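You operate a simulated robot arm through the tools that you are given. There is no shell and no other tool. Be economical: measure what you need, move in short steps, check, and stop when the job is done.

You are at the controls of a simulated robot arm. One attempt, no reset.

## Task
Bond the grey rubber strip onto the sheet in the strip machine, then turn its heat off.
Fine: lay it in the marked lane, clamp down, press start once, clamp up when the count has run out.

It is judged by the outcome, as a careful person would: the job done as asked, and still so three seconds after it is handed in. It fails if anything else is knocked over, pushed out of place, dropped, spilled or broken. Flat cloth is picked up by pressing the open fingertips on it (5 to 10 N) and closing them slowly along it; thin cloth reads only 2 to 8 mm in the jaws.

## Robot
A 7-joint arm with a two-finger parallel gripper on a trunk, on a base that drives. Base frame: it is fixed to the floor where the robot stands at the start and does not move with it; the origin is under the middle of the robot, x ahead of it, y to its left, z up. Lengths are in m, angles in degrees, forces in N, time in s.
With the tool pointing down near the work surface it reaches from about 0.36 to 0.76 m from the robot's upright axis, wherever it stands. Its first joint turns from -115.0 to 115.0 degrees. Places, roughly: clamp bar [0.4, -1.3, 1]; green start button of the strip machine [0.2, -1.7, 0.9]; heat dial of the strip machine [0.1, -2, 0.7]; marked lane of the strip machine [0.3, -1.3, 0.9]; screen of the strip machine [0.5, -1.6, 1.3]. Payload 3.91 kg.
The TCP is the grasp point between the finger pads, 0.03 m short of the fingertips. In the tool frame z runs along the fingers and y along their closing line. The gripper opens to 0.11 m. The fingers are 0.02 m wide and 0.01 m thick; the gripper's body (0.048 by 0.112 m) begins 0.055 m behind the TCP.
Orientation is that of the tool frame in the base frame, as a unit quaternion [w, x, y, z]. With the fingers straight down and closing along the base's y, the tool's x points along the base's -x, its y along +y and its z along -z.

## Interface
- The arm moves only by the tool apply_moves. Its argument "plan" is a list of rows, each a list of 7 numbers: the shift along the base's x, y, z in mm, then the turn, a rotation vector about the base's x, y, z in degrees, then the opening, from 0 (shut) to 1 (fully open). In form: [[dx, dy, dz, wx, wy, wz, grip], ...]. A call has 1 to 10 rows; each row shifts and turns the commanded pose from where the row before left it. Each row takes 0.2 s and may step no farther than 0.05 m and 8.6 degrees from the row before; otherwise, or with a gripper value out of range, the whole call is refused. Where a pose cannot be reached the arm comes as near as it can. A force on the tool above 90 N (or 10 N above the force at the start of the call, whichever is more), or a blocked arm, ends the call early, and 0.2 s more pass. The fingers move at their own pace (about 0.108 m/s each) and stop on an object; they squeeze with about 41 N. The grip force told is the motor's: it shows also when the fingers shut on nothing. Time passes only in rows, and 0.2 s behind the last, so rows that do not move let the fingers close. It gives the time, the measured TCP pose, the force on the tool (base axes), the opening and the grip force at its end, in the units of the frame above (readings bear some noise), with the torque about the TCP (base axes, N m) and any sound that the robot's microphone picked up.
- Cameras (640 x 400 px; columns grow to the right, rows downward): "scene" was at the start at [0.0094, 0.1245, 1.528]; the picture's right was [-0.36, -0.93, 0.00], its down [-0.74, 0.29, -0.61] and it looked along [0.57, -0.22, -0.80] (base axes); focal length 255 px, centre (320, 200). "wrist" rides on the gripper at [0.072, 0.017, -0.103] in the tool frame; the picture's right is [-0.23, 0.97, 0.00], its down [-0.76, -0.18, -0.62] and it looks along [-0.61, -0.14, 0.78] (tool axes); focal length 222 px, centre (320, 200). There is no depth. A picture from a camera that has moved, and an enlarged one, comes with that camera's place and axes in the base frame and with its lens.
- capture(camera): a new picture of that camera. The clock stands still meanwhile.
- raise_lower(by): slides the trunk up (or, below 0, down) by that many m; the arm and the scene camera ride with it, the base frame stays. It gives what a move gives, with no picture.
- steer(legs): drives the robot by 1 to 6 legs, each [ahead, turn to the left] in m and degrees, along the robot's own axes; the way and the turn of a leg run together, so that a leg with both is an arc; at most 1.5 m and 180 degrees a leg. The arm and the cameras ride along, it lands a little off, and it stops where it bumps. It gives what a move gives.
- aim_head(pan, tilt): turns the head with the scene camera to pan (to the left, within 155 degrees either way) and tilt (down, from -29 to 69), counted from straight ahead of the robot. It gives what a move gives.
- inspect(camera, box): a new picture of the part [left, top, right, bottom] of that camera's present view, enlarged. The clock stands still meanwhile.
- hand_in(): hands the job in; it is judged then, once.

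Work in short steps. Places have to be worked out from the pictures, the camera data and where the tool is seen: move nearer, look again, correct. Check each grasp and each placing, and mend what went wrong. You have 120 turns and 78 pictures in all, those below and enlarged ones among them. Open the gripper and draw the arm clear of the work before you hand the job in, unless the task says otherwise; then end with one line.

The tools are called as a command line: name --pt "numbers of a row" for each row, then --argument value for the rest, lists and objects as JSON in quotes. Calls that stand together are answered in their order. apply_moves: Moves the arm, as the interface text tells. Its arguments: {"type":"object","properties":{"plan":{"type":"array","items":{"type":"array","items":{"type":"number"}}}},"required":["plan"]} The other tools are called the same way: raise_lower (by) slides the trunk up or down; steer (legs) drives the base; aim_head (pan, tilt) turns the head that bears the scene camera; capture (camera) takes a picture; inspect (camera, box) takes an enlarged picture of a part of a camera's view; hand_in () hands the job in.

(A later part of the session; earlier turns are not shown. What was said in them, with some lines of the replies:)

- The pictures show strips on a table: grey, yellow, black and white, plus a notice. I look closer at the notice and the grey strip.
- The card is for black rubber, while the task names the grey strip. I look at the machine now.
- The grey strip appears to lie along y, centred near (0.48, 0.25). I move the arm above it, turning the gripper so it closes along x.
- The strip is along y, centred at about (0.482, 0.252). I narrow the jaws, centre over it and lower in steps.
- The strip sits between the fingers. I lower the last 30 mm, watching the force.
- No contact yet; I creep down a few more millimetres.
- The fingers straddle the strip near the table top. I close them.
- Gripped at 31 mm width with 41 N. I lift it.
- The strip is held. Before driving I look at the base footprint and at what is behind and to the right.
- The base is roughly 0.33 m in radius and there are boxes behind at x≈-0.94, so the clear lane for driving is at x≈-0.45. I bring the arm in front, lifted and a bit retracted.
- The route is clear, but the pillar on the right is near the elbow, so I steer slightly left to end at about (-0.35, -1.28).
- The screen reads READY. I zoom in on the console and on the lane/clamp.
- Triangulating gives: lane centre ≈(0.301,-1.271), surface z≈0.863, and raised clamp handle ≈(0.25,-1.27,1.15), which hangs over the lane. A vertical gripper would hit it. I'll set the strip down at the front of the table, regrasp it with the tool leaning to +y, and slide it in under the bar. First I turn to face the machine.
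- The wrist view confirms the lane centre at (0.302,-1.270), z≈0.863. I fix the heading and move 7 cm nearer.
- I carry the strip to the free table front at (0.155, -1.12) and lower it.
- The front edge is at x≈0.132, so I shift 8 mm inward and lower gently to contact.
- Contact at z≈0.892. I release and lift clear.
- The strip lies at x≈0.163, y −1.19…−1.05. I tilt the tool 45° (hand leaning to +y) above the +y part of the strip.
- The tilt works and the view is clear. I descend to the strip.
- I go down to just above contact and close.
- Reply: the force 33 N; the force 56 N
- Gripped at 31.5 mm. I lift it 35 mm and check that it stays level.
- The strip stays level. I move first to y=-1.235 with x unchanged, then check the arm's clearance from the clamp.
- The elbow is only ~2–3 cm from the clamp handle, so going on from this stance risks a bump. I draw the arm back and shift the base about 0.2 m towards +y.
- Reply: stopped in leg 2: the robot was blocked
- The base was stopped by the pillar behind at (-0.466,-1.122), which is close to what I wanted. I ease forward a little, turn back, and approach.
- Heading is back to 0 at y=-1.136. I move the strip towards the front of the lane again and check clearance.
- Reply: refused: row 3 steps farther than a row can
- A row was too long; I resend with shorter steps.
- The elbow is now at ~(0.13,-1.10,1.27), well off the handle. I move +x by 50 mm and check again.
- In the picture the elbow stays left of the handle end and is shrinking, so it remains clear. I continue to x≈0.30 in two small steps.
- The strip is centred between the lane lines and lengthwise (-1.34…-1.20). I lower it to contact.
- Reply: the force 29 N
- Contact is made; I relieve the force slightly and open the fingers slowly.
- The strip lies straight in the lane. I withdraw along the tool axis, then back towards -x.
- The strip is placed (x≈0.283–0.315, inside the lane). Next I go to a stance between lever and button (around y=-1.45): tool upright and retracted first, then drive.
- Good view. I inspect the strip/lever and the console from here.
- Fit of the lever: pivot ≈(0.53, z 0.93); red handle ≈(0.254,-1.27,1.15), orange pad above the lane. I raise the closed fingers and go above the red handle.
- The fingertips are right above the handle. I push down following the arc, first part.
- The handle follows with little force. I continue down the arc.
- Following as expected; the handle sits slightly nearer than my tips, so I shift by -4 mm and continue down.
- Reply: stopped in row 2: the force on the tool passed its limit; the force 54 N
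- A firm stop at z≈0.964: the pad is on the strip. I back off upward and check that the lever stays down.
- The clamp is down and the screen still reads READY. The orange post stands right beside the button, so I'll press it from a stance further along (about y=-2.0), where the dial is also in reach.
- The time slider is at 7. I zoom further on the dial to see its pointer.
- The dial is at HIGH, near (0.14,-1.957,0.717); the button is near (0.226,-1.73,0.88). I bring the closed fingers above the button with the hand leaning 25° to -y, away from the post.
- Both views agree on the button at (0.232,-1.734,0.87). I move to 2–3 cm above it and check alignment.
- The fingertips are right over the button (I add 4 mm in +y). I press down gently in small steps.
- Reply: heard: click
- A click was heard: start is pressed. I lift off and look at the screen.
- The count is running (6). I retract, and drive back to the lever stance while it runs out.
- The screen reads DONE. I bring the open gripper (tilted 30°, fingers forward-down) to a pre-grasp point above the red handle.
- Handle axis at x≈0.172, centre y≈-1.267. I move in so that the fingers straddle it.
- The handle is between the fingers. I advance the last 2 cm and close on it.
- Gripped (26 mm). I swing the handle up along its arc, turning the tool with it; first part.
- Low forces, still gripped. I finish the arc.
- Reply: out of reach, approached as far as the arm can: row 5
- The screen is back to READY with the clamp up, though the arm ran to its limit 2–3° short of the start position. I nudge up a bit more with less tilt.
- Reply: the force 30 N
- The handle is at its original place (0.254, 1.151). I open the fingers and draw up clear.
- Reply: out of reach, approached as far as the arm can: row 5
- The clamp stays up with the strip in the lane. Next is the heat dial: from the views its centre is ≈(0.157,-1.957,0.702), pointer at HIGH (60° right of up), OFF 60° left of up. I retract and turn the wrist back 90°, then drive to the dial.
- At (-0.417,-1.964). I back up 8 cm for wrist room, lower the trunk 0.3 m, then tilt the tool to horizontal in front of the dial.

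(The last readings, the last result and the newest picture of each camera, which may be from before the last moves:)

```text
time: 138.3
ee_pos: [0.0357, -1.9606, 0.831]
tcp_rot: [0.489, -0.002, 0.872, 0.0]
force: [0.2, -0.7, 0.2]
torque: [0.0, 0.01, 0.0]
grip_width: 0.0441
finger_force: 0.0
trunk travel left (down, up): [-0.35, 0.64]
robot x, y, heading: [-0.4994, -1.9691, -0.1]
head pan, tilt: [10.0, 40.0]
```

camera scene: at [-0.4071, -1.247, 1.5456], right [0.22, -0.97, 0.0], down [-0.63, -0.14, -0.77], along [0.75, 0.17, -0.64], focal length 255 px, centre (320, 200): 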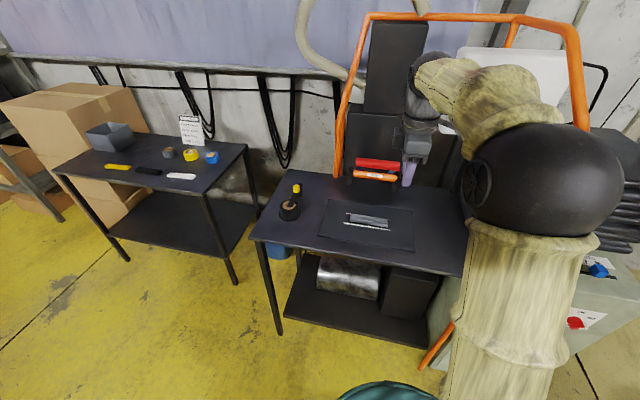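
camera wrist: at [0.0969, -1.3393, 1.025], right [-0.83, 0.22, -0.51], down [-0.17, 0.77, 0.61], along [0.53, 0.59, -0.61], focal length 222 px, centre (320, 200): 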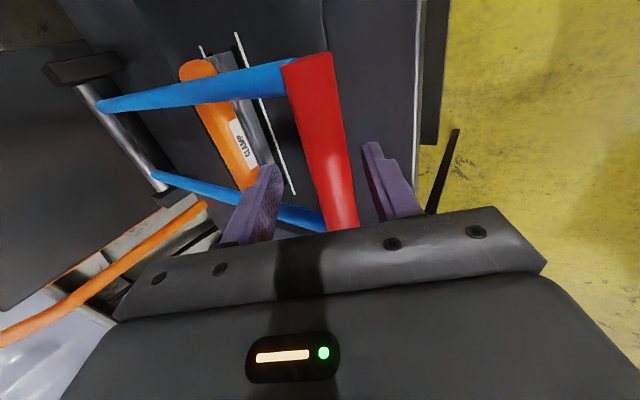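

Half tilted. I finish the tilt, lower towards dial height, and begin the roll so the jaws match the knob's bar.

apply_moves --pt "0 0 -20 0 -7.9 0 0.4" --pt "0 0 -20 0 -7.9 0 0.4" --pt "0 0 -20 0 -7.9 0 0.4" --pt "0 0 -20 0 -7.9 0 0.4" --pt "0 0 -10 8.5 0 0 0.4" --pt "0 0 -10 8.5 0 0 0.4" --pt "5 0 -10 8.5 0 0 0.4" --pt "5 0 -10 8.5 0 0 0.4" --pt "5 0 -9 8.5 0 0 0.4" --pt "5 2 0 8.5 0 0 0.4"

capture --camera "wrist"

```text
time: 140.5
ee_pos: [0.0694, -1.957, 0.7032]
tcp_rot: [0.639, 0.305, 0.637, 0.305]
force: [-0.2, 0.7, 1.0]
torque: [0.02, 0.01, 0.0]
grip_width: 0.0442
finger_force: 0.0
out of reach, approached as far as the arm can: row 3, 4
trunk travel left (down, up): [-0.35, 0.64]
robot x, y, heading: [-0.4985, -1.9681, 0.1]
head pan, tilt: [10.0, 40.0]
```

```text
12 pictures are left
camera wrist: at [-0.0348, -1.8914, 0.6706], right [0.0, 0.44, 0.9], down [-0.62, -0.7, 0.34], along [0.78, -0.56, 0.27], focal length 222 px, centre (320, 200)
```

wrist: 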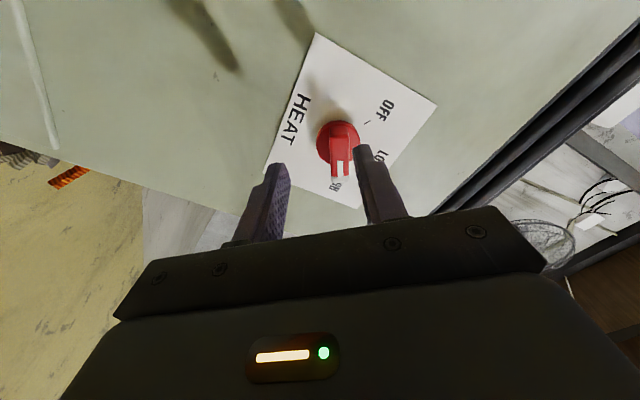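

I zoom in to measure the knob against the jaws.

inspect --camera "wrist" --box '[240, 40, 440, 240]'

```text
2.00 times, centred on (340, 140) of wrist
camera zoom: at [-0.0348, -1.8914, 0.6706], right [0.0, 0.44, 0.9], down [-0.62, -0.7, 0.34], along [0.78, -0.56, 0.27], focal length 444 px, centre (280, 320)
```

zoom: 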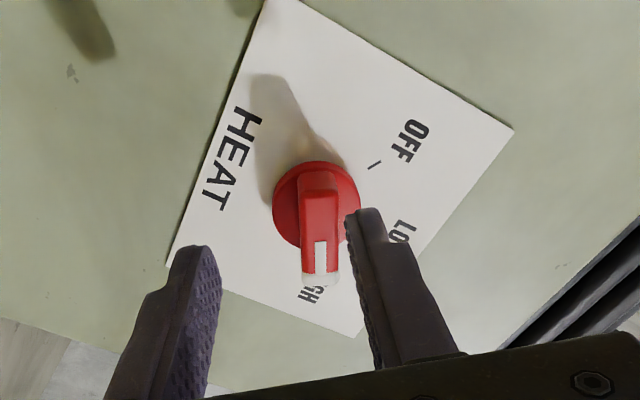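

Relative to the jaws, the knob centre is at (y -1.959, z 0.720), so I correct 17 mm up, add the last roll, and check.

apply_moves --pt "0 -2 10 8.5 0 0 0.4" --pt "5 0 7 0 0 0 0.4"

inspect --camera "wrist" --box '[240, 40, 440, 240]'

```text
time: 141.1
ee_pos: [0.0748, -1.9595, 0.7201]
tcp_rot: [0.615, 0.35, 0.614, 0.35]
force: [-0.7, 0.5, 0.8]
torque: [0.0, -0.01, 0.03]
grip_width: 0.044
finger_force: 0.0
trunk travel left (down, up): [-0.35, 0.64]
robot x, y, heading: [-0.4985, -1.9632, -0.0]
head pan, tilt: [10.0, 40.0]
```

```text
2.00 times, centred on (340, 140) of wrist
camera zoom: at [-0.0293, -1.8901, 0.6984], right [0.0, 0.3, 0.95], down [-0.62, -0.75, 0.23], along [0.78, -0.6, 0.19], focal length 444 px, centre (280, 320)
```

zoom: 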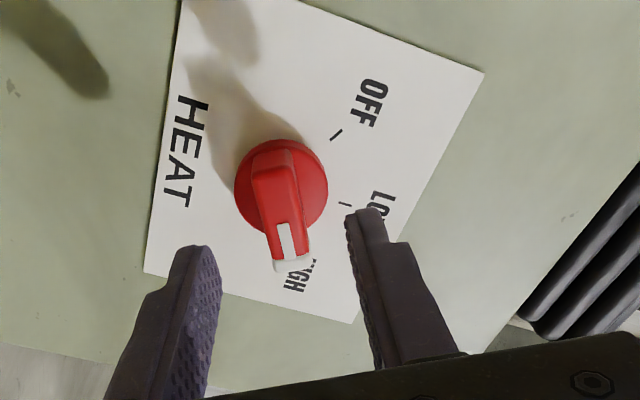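

Centred. I advance 33 mm and close on the bar.

apply_moves --pt "15 0 0 0 0 0 0.4" --pt "10 0 0 0 0 0 0.4" --pt "7 0 0 0 0 0 0.4"

apply_moves --pt "0 0 0 0 0 0 0.25" --pt "0 0 0 0 0 0 0.1" --pt "0 0 0 0 0 0 0.05"

inspect --camera "wrist" --box '[240, 40, 440, 240]'

```text
time: 141.9
ee_pos: [0.105, -1.9595, 0.7199]
tcp_rot: [0.615, 0.35, 0.614, 0.351]
force: [-0.2, 0.5, -0.2]
torque: [0.01, -0.01, 0.03]
grip_width: 0.0439
finger_force: 0.0
trunk travel left (down, up): [-0.35, 0.64]
robot x, y, heading: [-0.498, -1.969, 0.1]
head pan, tilt: [10.0, 40.0]
```

```text
time: 142.7
ee_pos: [0.1058, -1.961, 0.7213]
tcp_rot: [0.616, 0.349, 0.614, 0.35]
force: [3.3, 3.1, 7.9]
torque: [0.02, 0.27, 0.31]
grip_width: 0.0147
finger_force: 45.3
trunk travel left (down, up): [-0.35, 0.64]
robot x, y, heading: [-0.4957, -1.9633, 0.2]
head pan, tilt: [10.0, 40.0]
```

```text
2.00 times, centred on (340, 140) of wrist
camera zoom: at [0.0021, -1.8897, 0.6988], right [0.0, 0.3, 0.95], down [-0.62, -0.75, 0.23], along [0.78, -0.59, 0.19], focal length 444 px, centre (280, 320)
```

zoom: 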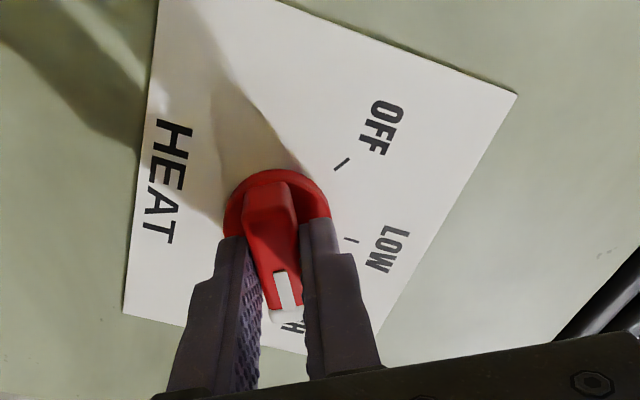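

The bar is gripped (15 mm). I turn it counter-clockwise towards OFF, first 60°.

apply_moves --pt "0 0 0 -8.5 0 0 0.05" --pt "0 0 0 -8.5 0 0 0.05" --pt "0 0 0 -8.5 0 0 0.05" --pt "0 0 0 -8.5 0 0 0.05" --pt "0 0 0 -8.5 0 0 0.05" --pt "0 0 0 -8.5 0 0 0.05" --pt "0 0 0 -8.5 0 0 0.05"

inspect --camera "wrist" --box '[240, 40, 440, 240]'

```text
time: 144.3
ee_pos: [0.1054, -1.9565, 0.7236]
tcp_rot: [0.71, -0.004, 0.704, 0.0]
force: [12.8, 23.0, 29.0]
torque: [0.06, -0.07, 0.14]
grip_width: 0.0146
finger_force: 45.0
trunk travel left (down, up): [-0.35, 0.64]
robot x, y, heading: [-0.4999, -1.9633, 0.1]
head pan, tilt: [10.0, 40.0]
```

```text
2.00 times, centred on (340, 140) of wrist
camera zoom: at [0.0025, -1.9423, 0.6494], right [-0.01, 0.98, 0.22], down [-0.63, -0.18, 0.76], along [0.78, -0.13, 0.61], focal length 444 px, centre (280, 320)
```

zoom: 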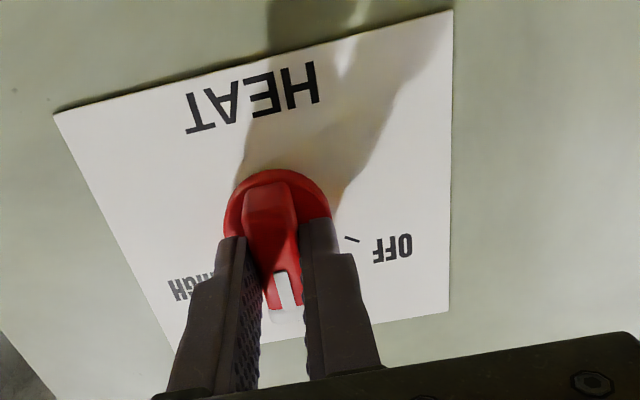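

The knob is at LOW now, turning with the jaws. I turn the other 60°.

apply_moves --pt "0 2 1 -8.6 0 0 0.05" --pt "0 0 0 -8.6 0 0 0.05" --pt "0 0 0 -8.6 0 0 0.05" --pt "0 0 0 -8.6 0 0 0.05" --pt "0 0 0 -8.6 0 0 0.05" --pt "0 0 0 -8.6 0 0 0.05" --pt "0 0 0 -8.6 0 0 0.05"

inspect --camera "wrist" --box '[240, 40, 440, 240]'

```text
time: 145.9
ee_pos: [0.1057, -1.955, 0.7206]
tcp_rot: [0.612, -0.358, 0.61, -0.354]
force: [5.0, 29.1, 11.4]
torque: [0.52, -0.37, -0.13]
grip_width: 0.0149
finger_force: 45.0
trunk travel left (down, up): [-0.35, 0.64]
robot x, y, heading: [-0.5005, -1.963, 0.2]
head pan, tilt: [10.0, 40.0]
```

```text
2.00 times, centred on (340, 140) of wrist
camera zoom: at [0.0021, -2.0115, 0.6712], right [0.0, 0.68, -0.74], down [-0.63, 0.57, 0.53], along [0.78, 0.46, 0.42], focal length 444 px, centre (280, 320)
```

zoom: 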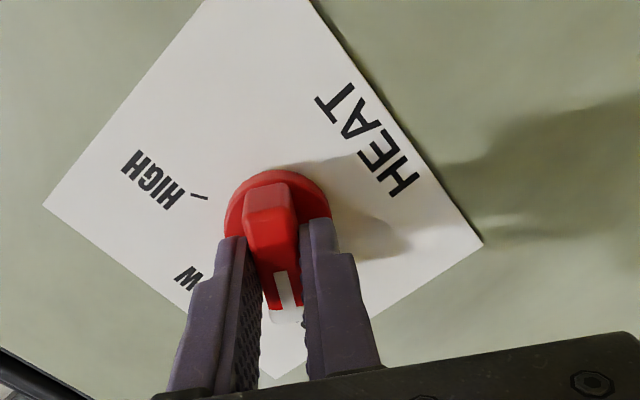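

The bar has turned 120°, to OFF, with a light torque at the stop. I release and draw straight back.

apply_moves --pt "0 0 0 0 0 0 0.2" --pt "0 0 0 0 0 0 0.4" --pt "-20 0 0 0 0 0 0.4" --pt "-40 0 0 0 0 0 0.4" --pt "-40 0 0 0 0 0 0.4"

inspect --camera "wrist" --box '[220, 20, 440, 240]'

```text
time: 147.1
ee_pos: [0.0448, -1.9572, 0.7173]
tcp_rot: [0.612, -0.354, 0.611, -0.356]
force: [-1.0, 0.1, 0.1]
torque: [0.01, -0.01, 0.01]
grip_width: 0.044
finger_force: 0.0
out of reach, approached as far as the arm can: row 5
trunk travel left (down, up): [-0.35, 0.64]
robot x, y, heading: [-0.4975, -1.9663, -0.1]
head pan, tilt: [10.0, 40.0]
```

```text
1.82 times, centred on (330, 130) of wrist
camera zoom: at [-0.0581, -2.0128, 0.6669], right [0.0, 0.68, -0.73], down [-0.62, 0.57, 0.53], along [0.78, 0.46, 0.42], focal length 404 px, centre (302, 327)
```

zoom: 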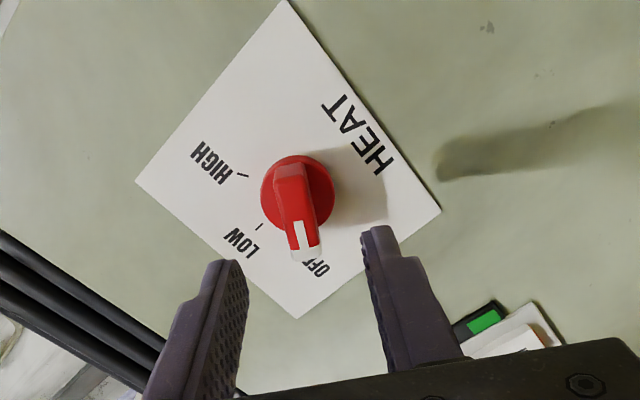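

The pointer is at OFF. I back away and look at everything once more.

steer --legs '[[-0.15, 0]]'

raise_lower --by 0.3

aim_head --pan 30 --tilt 30

capture --camera "scene"

```text
time: 148.5
ee_pos: [-0.1032, -1.9569, 0.7171]
tcp_rot: [0.612, -0.357, 0.611, -0.354]
force: [0.4, -0.2, -0.2]
torque: [-0.01, 0.04, 0.01]
grip_width: 0.0441
finger_force: 0.1
trunk travel left (down, up): [-0.35, 0.64]
robot x, y, heading: [-0.6469, -1.9647, -0.1]
head pan, tilt: [10.0, 40.0]
```

```text
time: 151.5
ee_pos: [-0.1026, -1.9548, 1.0164]
tcp_rot: [0.612, -0.357, 0.61, -0.354]
force: [-0.5, -1.0, -0.4]
torque: [0.02, -0.02, -0.01]
grip_width: 0.0442
finger_force: 0.0
trunk travel left (down, up): [-0.65, 0.34]
robot x, y, heading: [-0.6451, -1.9665, 0.0]
head pan, tilt: [10.0, 40.0]
```

```text
time: 152.3
ee_pos: [-0.1041, -1.9549, 1.0176]
tcp_rot: [0.612, -0.357, 0.61, -0.354]
force: [-0.5, -0.2, -0.1]
torque: [0.01, -0.03, -0.01]
grip_width: 0.0439
finger_force: 0.0
trunk travel left (down, up): [-0.65, 0.34]
robot x, y, heading: [-0.6465, -1.9654, 0.1]
head pan, tilt: [30.0, 30.0]
```

```text
5 pictures are left
camera scene: at [-0.6281, -1.7689, 1.5609], right [0.5, -0.87, 0.0], down [-0.43, -0.25, -0.87], along [0.75, 0.43, -0.5], focal length 255 px, centre (320, 200)
```

scene: 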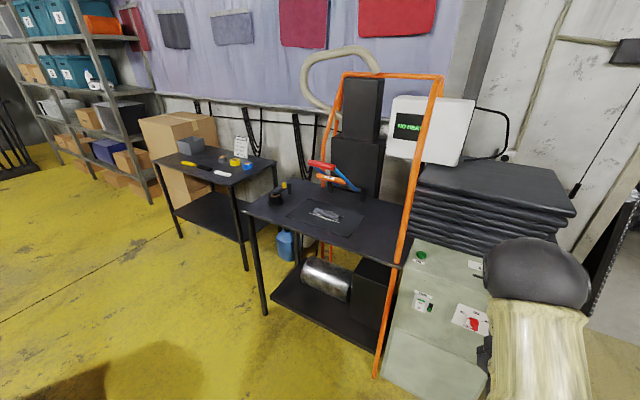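

inspect --camera "scene" --box '[270, 90, 500, 240]'

```text
2.67 times, centred on (385, 165) of scene
camera zoom: at [-0.6281, -1.7689, 1.5609], right [0.5, -0.87, 0.0], down [-0.43, -0.25, -0.87], along [0.75, 0.43, -0.5], focal length 680 px, centre (147, 293)
```

zoom: 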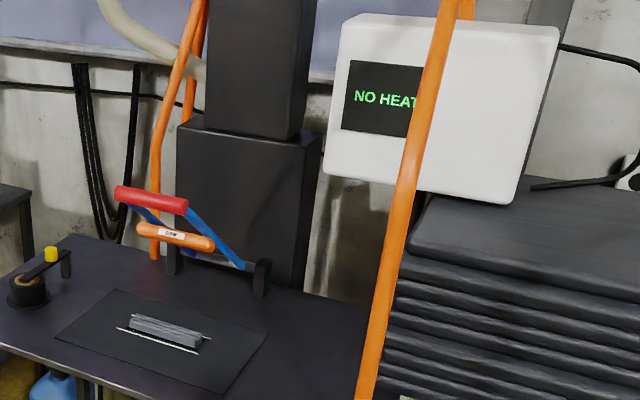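

The screen reads NO HEAT, the clamp is up and the strip is in the lane. I open the gripper fully and check the boxes near where the base was stopped earlier.

apply_moves --pt "0 0 0 0 0 0 1" --pt "0 0 0 0 0 0 1"

aim_head --pan 95 --tilt 30

capture --camera "scene"

```text
time: 152.9
ee_pos: [-0.1034, -1.9565, 1.0175]
tcp_rot: [0.612, -0.357, 0.61, -0.354]
force: [-0.4, 0.2, -0.5]
torque: [0.0, 0.0, -0.01]
grip_width: 0.1097
finger_force: 0.0
trunk travel left (down, up): [-0.65, 0.34]
robot x, y, heading: [-0.6433, -1.9667, 0.1]
head pan, tilt: [30.0, 30.0]
```

```text
time: 154.3
ee_pos: [-0.1027, -1.955, 1.0166]
tcp_rot: [0.612, -0.357, 0.61, -0.354]
force: [0.0, 0.2, 0.7]
torque: [0.03, 0.05, 0.01]
grip_width: 0.11
finger_force: 0.0
trunk travel left (down, up): [-0.65, 0.34]
robot x, y, heading: [-0.6423, -1.9648, -0.1]
head pan, tilt: [95.0, 30.0]
```

```text
3 pictures are left
camera scene: at [-0.7143, -1.724, 1.561], right [1.0, 0.09, 0.0], down [0.04, -0.5, -0.87], along [-0.08, 0.86, -0.5], focal length 255 px, centre (320, 200)
```

scene: 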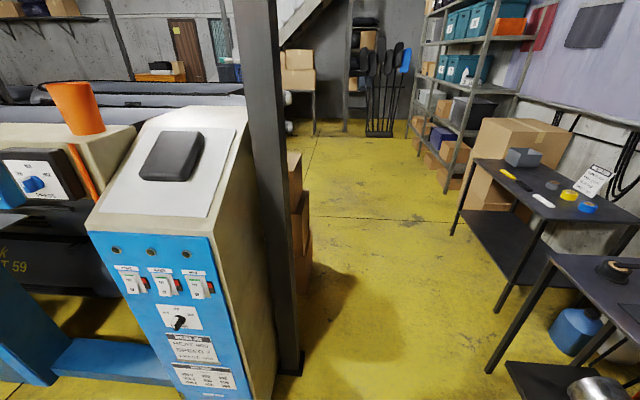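

Nothing looks disturbed, the boxes and pillar are standing as before, and the arm is clear. I hand in.

hand_in

```text
The job is handed in.
```

The grey strip went through the full press cycle in the marked lane (start pressed once, the count ran out to DONE) and the clamp is back up. The heat dial is at OFF, with the screen reading NO HEAT. I ran it at the settings already on the machine, 7 seconds and high heat. While repositioning, the base was stopped once by something behind it, most likely the pillar; the pillar and boxes looked undisturbed in the last picture.
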